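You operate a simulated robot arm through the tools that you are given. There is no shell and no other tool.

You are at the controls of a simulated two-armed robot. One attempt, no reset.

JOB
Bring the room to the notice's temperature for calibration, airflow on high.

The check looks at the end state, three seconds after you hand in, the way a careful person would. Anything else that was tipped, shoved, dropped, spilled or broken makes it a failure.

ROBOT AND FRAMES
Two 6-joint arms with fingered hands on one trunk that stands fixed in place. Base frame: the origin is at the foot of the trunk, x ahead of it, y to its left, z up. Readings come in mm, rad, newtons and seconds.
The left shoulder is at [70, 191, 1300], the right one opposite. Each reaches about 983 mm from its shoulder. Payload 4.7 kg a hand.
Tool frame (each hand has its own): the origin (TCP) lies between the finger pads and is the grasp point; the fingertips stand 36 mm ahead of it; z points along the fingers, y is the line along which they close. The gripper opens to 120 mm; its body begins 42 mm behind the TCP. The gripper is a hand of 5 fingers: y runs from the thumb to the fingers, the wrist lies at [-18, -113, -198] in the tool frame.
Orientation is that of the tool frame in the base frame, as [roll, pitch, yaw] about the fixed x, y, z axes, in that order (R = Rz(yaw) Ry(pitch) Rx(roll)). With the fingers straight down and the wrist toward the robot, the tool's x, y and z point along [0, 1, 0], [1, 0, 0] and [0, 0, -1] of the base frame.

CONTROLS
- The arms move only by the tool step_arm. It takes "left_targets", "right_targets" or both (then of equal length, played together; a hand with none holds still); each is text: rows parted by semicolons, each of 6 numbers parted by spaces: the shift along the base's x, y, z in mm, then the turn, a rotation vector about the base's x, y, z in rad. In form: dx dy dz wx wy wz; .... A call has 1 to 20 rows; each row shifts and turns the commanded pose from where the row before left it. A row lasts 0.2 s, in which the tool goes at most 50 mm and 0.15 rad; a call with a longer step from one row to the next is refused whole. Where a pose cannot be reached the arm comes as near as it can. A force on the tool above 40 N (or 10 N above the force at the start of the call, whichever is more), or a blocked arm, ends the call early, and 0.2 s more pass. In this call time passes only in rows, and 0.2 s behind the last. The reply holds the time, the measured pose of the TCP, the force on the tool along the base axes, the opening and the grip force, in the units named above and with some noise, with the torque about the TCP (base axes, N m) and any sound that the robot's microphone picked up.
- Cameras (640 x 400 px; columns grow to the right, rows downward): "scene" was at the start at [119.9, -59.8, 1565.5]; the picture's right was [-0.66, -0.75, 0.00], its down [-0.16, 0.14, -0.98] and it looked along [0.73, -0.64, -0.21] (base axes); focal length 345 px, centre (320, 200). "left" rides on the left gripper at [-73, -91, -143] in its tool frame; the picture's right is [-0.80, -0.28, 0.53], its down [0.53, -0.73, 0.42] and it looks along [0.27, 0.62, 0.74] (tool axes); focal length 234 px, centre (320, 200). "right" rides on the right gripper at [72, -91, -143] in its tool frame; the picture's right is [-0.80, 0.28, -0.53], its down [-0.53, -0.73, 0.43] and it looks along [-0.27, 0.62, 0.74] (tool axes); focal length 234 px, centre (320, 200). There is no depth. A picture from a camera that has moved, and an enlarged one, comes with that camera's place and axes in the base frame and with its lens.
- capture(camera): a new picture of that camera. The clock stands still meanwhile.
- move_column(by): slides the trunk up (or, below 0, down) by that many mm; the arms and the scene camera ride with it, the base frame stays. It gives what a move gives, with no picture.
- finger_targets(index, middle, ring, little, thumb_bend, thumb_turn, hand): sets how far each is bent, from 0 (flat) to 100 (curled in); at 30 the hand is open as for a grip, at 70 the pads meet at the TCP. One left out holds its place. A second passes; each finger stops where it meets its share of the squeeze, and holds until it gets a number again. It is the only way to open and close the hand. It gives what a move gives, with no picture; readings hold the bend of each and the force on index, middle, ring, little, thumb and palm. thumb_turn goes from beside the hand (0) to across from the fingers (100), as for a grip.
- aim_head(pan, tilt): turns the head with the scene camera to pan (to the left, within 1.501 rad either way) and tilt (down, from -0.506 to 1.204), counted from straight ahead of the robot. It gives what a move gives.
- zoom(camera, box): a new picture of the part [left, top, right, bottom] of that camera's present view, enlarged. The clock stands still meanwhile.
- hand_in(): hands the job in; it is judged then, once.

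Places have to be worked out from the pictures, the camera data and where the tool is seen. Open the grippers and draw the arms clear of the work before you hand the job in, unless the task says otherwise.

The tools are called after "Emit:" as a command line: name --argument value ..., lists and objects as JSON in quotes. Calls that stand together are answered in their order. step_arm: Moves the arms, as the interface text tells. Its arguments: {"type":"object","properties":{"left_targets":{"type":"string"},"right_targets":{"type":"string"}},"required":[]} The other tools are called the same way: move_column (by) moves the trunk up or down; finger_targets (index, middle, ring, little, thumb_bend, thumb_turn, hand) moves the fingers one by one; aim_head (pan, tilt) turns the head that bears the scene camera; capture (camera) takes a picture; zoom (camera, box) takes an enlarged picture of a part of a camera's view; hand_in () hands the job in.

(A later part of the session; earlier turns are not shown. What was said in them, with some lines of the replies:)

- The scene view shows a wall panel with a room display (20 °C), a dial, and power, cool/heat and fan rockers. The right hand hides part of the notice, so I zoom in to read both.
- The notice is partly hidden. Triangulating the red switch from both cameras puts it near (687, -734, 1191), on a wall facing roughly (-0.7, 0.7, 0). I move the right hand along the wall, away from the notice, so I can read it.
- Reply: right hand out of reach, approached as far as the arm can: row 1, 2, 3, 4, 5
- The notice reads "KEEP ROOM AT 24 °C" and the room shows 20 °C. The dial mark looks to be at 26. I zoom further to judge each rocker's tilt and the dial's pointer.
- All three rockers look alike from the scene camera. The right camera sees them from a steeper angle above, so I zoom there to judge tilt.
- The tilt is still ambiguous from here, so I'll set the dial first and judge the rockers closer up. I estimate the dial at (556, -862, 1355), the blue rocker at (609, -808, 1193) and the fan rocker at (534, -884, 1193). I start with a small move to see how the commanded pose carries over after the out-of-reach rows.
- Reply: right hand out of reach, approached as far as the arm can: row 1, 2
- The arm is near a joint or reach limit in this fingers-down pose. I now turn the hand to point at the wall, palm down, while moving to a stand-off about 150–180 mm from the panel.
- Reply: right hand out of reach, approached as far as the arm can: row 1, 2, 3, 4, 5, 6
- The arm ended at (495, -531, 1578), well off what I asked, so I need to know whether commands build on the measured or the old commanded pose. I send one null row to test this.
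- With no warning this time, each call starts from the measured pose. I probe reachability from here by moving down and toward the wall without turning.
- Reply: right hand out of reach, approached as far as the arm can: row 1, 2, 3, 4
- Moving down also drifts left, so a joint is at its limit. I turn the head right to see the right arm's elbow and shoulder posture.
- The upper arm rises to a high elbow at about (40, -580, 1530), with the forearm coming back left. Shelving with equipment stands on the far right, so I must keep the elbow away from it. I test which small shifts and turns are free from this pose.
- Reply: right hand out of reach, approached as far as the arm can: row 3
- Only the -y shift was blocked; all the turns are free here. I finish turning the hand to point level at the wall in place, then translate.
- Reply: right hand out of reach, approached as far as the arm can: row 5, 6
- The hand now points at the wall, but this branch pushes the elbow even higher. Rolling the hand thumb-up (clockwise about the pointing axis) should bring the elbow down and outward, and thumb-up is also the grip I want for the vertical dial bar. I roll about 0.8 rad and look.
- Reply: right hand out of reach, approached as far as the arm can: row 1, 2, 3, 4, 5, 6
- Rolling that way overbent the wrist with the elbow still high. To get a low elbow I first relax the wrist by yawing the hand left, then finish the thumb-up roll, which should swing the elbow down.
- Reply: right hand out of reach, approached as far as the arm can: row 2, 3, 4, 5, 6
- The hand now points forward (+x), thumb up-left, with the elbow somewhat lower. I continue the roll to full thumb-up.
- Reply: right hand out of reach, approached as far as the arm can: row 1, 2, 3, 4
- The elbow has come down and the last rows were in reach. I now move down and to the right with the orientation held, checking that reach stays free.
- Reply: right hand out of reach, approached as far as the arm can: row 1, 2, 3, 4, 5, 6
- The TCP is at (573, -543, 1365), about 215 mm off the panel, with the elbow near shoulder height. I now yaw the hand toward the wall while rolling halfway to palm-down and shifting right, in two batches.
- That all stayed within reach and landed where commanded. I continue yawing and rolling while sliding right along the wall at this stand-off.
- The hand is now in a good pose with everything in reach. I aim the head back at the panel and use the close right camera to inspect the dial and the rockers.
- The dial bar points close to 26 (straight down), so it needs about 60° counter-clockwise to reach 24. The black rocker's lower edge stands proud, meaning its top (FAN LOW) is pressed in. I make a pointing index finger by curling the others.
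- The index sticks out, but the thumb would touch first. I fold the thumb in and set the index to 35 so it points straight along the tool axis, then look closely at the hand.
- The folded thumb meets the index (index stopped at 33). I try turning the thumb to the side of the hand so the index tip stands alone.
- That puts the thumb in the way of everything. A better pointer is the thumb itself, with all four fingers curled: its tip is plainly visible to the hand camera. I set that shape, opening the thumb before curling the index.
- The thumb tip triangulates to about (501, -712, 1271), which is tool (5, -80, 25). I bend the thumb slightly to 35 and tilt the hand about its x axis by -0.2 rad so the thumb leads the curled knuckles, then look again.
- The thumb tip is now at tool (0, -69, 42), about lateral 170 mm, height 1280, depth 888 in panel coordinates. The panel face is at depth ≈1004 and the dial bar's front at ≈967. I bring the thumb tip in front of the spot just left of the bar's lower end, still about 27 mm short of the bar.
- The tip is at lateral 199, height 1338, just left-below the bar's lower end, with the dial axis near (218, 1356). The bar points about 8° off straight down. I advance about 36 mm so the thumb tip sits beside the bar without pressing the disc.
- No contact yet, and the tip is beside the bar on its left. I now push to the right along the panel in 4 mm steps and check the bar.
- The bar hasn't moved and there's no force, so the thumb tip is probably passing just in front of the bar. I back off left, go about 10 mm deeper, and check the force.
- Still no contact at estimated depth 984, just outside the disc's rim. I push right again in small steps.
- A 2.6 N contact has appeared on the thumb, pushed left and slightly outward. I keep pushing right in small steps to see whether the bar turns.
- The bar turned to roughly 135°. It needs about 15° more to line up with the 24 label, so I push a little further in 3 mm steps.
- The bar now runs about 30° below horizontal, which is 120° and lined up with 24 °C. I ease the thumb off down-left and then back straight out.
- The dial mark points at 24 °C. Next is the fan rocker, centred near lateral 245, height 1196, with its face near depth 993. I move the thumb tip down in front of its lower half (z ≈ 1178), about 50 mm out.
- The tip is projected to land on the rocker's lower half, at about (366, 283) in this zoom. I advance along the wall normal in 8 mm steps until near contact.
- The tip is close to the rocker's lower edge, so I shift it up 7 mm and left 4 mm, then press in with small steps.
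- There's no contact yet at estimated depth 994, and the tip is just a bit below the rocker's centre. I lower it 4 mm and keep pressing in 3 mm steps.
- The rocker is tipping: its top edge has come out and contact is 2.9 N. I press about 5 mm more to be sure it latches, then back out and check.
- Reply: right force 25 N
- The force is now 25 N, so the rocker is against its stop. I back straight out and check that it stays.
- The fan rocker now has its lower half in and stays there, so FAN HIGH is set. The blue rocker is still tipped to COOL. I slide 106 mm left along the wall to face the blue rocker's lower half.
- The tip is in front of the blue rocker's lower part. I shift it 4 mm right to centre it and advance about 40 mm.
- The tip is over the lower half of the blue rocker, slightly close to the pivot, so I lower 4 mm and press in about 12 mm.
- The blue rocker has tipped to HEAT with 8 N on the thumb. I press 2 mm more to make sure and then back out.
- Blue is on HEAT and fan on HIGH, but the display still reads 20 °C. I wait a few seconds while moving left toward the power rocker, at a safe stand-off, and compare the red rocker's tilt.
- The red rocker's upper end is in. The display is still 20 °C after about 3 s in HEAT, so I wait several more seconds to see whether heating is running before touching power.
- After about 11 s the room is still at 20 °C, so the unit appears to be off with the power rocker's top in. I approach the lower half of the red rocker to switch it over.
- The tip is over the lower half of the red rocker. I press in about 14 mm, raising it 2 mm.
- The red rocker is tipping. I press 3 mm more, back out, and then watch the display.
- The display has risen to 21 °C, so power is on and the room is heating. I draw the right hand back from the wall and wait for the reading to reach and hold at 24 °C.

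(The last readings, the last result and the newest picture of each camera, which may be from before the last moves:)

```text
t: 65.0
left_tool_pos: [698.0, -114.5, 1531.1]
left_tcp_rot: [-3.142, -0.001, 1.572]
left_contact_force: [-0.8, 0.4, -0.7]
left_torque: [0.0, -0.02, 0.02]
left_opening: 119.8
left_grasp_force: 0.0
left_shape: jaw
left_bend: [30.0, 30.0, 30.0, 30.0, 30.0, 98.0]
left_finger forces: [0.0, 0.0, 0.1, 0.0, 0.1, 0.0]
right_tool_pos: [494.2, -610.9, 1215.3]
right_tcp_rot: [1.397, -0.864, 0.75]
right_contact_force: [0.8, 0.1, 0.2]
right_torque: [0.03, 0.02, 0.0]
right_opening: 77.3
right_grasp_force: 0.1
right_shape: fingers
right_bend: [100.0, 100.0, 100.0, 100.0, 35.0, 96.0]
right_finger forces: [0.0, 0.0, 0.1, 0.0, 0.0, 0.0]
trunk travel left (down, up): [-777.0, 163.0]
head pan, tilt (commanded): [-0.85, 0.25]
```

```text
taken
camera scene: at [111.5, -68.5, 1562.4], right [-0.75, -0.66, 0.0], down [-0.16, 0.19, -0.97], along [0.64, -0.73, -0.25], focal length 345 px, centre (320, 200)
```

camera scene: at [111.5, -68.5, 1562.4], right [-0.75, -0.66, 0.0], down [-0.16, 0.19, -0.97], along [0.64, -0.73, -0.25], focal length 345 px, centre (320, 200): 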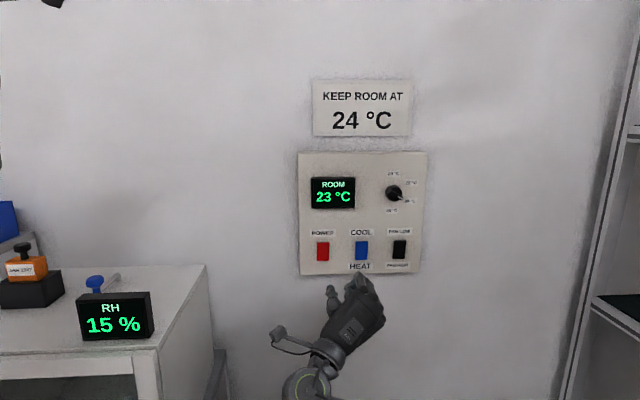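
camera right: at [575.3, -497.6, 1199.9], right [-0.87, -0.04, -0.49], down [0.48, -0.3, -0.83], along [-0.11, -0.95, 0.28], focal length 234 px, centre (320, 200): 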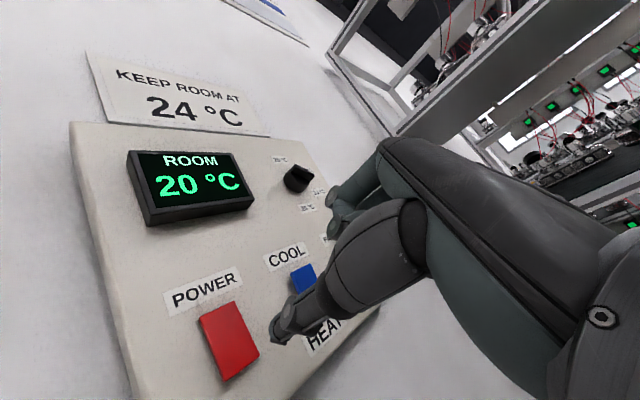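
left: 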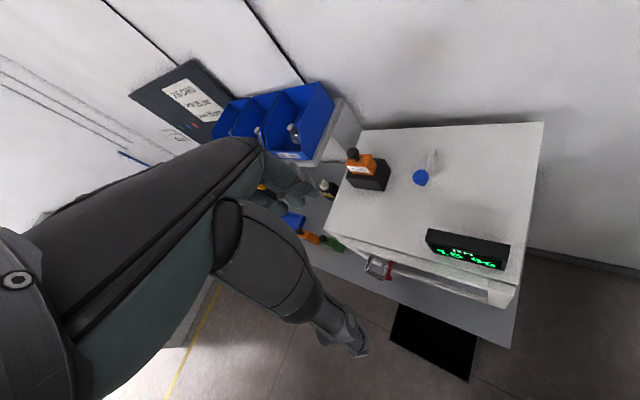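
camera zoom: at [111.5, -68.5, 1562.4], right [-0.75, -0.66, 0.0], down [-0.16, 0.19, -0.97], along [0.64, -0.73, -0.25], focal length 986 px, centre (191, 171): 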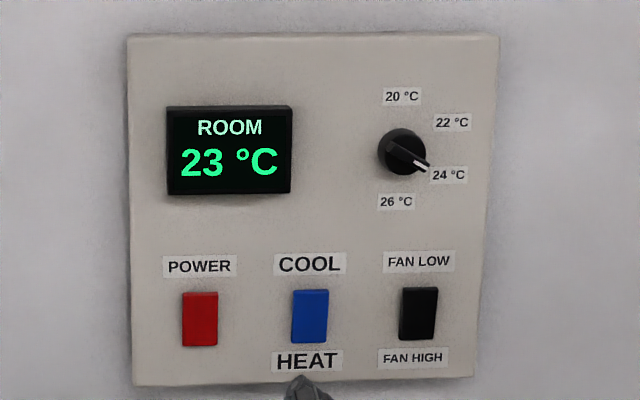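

The room is at 23 °C and rising. I open the right hand, which is well clear of the wall and the cabinet, and let more time pass.

Emit:
finger_targets --hand "right" --index 30 --middle 30 --ring 30 --little 30 --thumb_bend 30

Emit:
step_arm --right_targets "0 0 0 0 0 0; 0 0 0 0 0 0; 0 0 0 0 0 0; 0 0 0 0 0 0; 0 0 0 0 0 0; 0 0 0 0 0 0; 0 0 0 0 0 0; 0 0 0 0 0 0; 0 0 0 0 0 0; 0 0 0 0 0 0; 0 0 0 0 0 0; 0 0 0 0 0 0; 0 0 0 0 0 0; 0 0 0 0 0 0; 0 0 0 0 0 0; 0 0 0 0 0 0; 0 0 0 0 0 0; 0 0 0 0 0 0; 0 0 0 0 0 0; 0 0 0 0 0 0"

Emit:
zoom --camera "scene" --box '[290, 140, 440, 280]'

```text
t: 66.0
left_tool_pos: [699.6, -113.9, 1530.9]
left_tcp_rot: [-3.141, 0.0, 1.571]
left_contact_force: [0.3, -0.5, -0.3]
left_torque: [0.0, 0.01, 0.0]
left_opening: 120.1
left_grasp_force: 0.0
left_shape: jaw
left_bend: [30.0, 30.0, 30.0, 30.0, 30.0, 98.0]
left_finger forces: [0.1, 0.1, 0.1, 0.1, 0.1, 0.0]
right_tool_pos: [493.8, -610.9, 1215.5]
right_tcp_rot: [1.397, -0.863, 0.75]
right_contact_force: [0.1, -0.3, 0.1]
right_torque: [0.0, 0.01, -0.01]
right_opening: 122.5
right_grasp_force: 0.0
right_shape: fingers
right_bend: [30.0, 30.0, 30.0, 30.0, 30.0, 96.0]
right_finger forces: [0.0, 0.0, 0.0, 0.0, 0.0, 0.1]
trunk travel left (down, up): [-777.0, 163.0]
head pan, tilt (commanded): [-0.85, 0.25]
```

```text
t: 70.2
left_tool_pos: [698.2, -114.7, 1530.2]
left_tcp_rot: [-3.141, 0.0, 1.571]
left_contact_force: [-0.7, 0.9, -0.1]
left_torque: [0.03, -0.01, 0.02]
left_opening: 120.0
left_grasp_force: 0.1
left_shape: jaw
left_bend: [30.0, 30.0, 30.0, 30.0, 30.0, 98.0]
left_finger forces: [0.0, 0.0, 0.1, 0.0, 0.1, 0.0]
right_tool_pos: [493.8, -611.2, 1215.5]
right_tcp_rot: [1.398, -0.862, 0.749]
right_contact_force: [-0.4, 0.1, 0.1]
right_torque: [-0.02, 0.03, -0.02]
right_opening: 122.4
right_grasp_force: 0.1
right_shape: fingers
right_bend: [30.0, 30.0, 30.0, 30.0, 30.0, 96.0]
right_finger forces: [0.0, 0.1, 0.1, 0.0, 0.0, 0.1]
trunk travel left (down, up): [-777.0, 163.0]
head pan, tilt (commanded): [-0.85, 0.25]
```

```text
2.86 times, centred on (365, 210) of scene
camera zoom: at [111.4, -68.5, 1562.4], right [-0.75, -0.66, 0.0], down [-0.16, 0.19, -0.97], along [0.64, -0.73, -0.25], focal length 986 px, centre (191, 171)
```

zoom: 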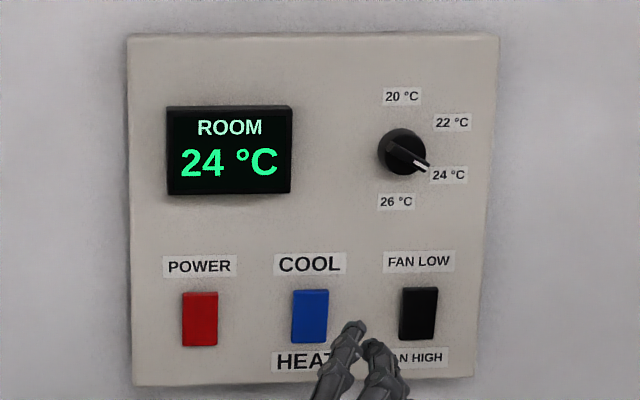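

The display reads 24 °C. I wait some more to confirm that it holds there rather than overshooting, drawing the hand a little further back as I do.

Emit:
step_arm --right_targets "-15 15 0 0 0 0; -15 15 0 0 0 0; -15 15 0 0 0 0; 0 0 0 0 0 0; 0 0 0 0 0 0; 0 0 0 0 0 0; 0 0 0 0 0 0; 0 0 0 0 0 0; 0 0 0 0 0 0; 0 0 0 0 0 0; 0 0 0 0 0 0; 0 0 0 0 0 0; 0 0 0 0 0 0; 0 0 0 0 0 0; 0 0 0 0 0 0; 0 0 0 0 0 0; 0 0 0 0 0 0; 0 0 0 0 0 0; 0 0 0 0 0 0; 0 0 0 0 0 0"

Emit:
step_arm --right_targets "0 0 0 0 0 0; 0 0 0 0 0 0; 0 0 0 0 0 0; 0 0 0 0 0 0; 0 0 0 0 0 0; 0 0 0 0 0 0; 0 0 0 0 0 0; 0 0 0 0 0 0; 0 0 0 0 0 0; 0 0 0 0 0 0; 0 0 0 0 0 0; 0 0 0 0 0 0; 0 0 0 0 0 0; 0 0 0 0 0 0; 0 0 0 0 0 0; 0 0 0 0 0 0; 0 0 0 0 0 0; 0 0 0 0 0 0; 0 0 0 0 0 0; 0 0 0 0 0 0"

Emit:
zoom --camera "scene" --box '[290, 140, 440, 280]'

Emit:
zoom --camera "scene" --box '[370, 165, 430, 215]'

Emit:
capture --camera "scene"

```text
t: 74.3
left_tool_pos: [698.0, -115.0, 1531.5]
left_tcp_rot: [3.141, 0.0, 1.571]
left_contact_force: [0.0, -0.8, -0.4]
left_torque: [0.02, 0.01, 0.0]
left_opening: 119.8
left_grasp_force: 0.1
left_shape: jaw
left_bend: [30.0, 30.0, 30.0, 30.0, 30.0, 98.0]
left_finger forces: [0.0, 0.1, 0.0, 0.1, 0.1, 0.1]
right_tool_pos: [448.6, -565.6, 1215.6]
right_tcp_rot: [1.397, -0.863, 0.752]
right_contact_force: [-0.9, -0.3, 0.1]
right_torque: [0.06, -0.03, 0.02]
right_opening: 122.3
right_grasp_force: 0.1
right_shape: fingers
right_bend: [30.0, 30.0, 30.0, 30.0, 30.0, 96.0]
right_finger forces: [0.1, 0.0, 0.0, 0.0, 0.0, 0.1]
trunk travel left (down, up): [-777.0, 163.0]
head pan, tilt (commanded): [-0.85, 0.25]
```

```text
t: 78.5
left_tool_pos: [698.6, -114.4, 1530.8]
left_tcp_rot: [3.141, 0.001, 1.572]
left_contact_force: [0.1, -0.5, -0.6]
left_torque: [0.03, 0.01, 0.01]
left_opening: 119.9
left_grasp_force: 0.1
left_shape: jaw
left_bend: [30.0, 30.0, 30.0, 30.0, 30.0, 98.0]
left_finger forces: [0.1, 0.0, 0.1, 0.0, 0.0, 0.1]
right_tool_pos: [448.8, -565.5, 1216.2]
right_tcp_rot: [1.396, -0.864, 0.753]
right_contact_force: [0.7, -0.1, -0.6]
right_torque: [-0.01, -0.03, -0.01]
right_opening: 122.0
right_grasp_force: 0.0
right_shape: fingers
right_bend: [30.0, 30.0, 30.0, 30.0, 30.0, 96.0]
right_finger forces: [0.0, 0.0, 0.0, 0.0, 0.0, 0.1]
trunk travel left (down, up): [-777.0, 163.0]
head pan, tilt (commanded): [-0.85, 0.25]
```

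```text
2.86 times, centred on (365, 210) of scene
camera zoom: at [111.4, -68.4, 1562.4], right [-0.75, -0.66, 0.0], down [-0.16, 0.19, -0.97], along [0.64, -0.73, -0.25], focal length 986 px, centre (191, 171)
```

zoom: 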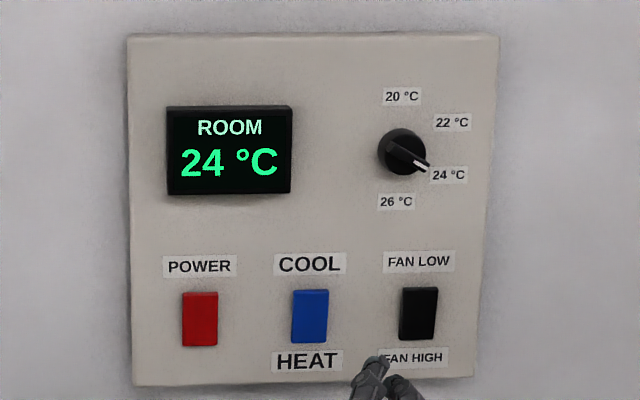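

```text
8.00 times, centred on (400, 190) of scene
camera zoom: at [111.4, -68.4, 1562.4], right [-0.75, -0.66, 0.0], down [-0.16, 0.19, -0.97], along [0.64, -0.73, -0.25], focal length 2762 px, centre (-320, 280)
```

zoom: 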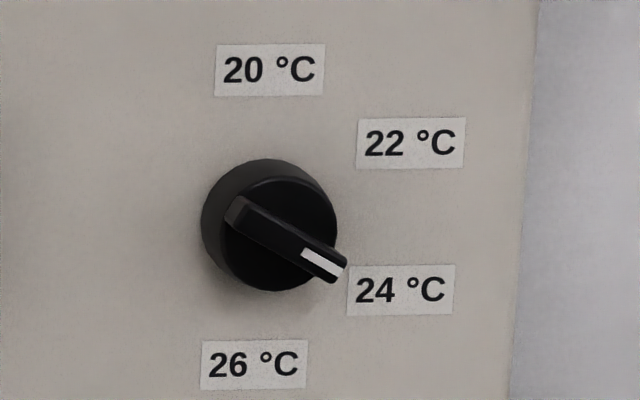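

```text
taken
camera scene: at [111.4, -68.4, 1562.4], right [-0.75, -0.66, 0.0], down [-0.16, 0.19, -0.97], along [0.64, -0.73, -0.25], focal length 345 px, centre (320, 200)
```

scene: 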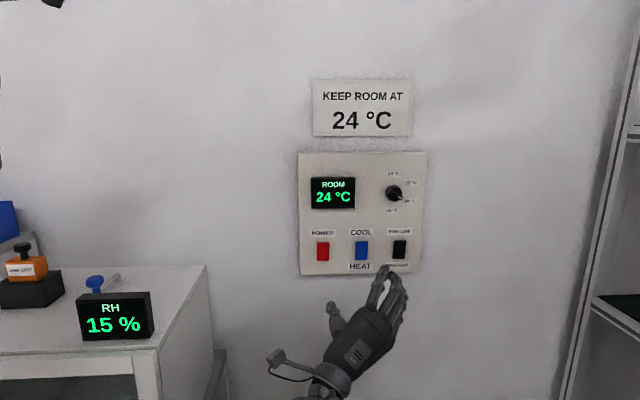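

The display has held at 24 °C for over 8 s. The dial points at 24, the rockers are on HEAT, FAN HIGH and power on, and nothing else was touched. Both hands are open and clear of the panel, so I hand in.

Emit:
hand_in

```text
The job is handed in.
```

The room is at 24 °C, the temperature on the notice, with the fan on high. The display held 24 °C for more than 8 seconds before I handed in.

- **Temperature dial:** turned from near 26 °C to 24 °C.
- **Mode:** switched from COOL to HEAT, since the room started at 20 °C.
- **Airflow:** switched from FAN LOW to FAN HIGH.
- **Power:** the unit was off at the start. The reading stayed at 20 °C in HEAT until I pressed the lower half of the power rocker, then it began to climb.

Nothing else was touched or moved. Both hands are open and clear of the panel.
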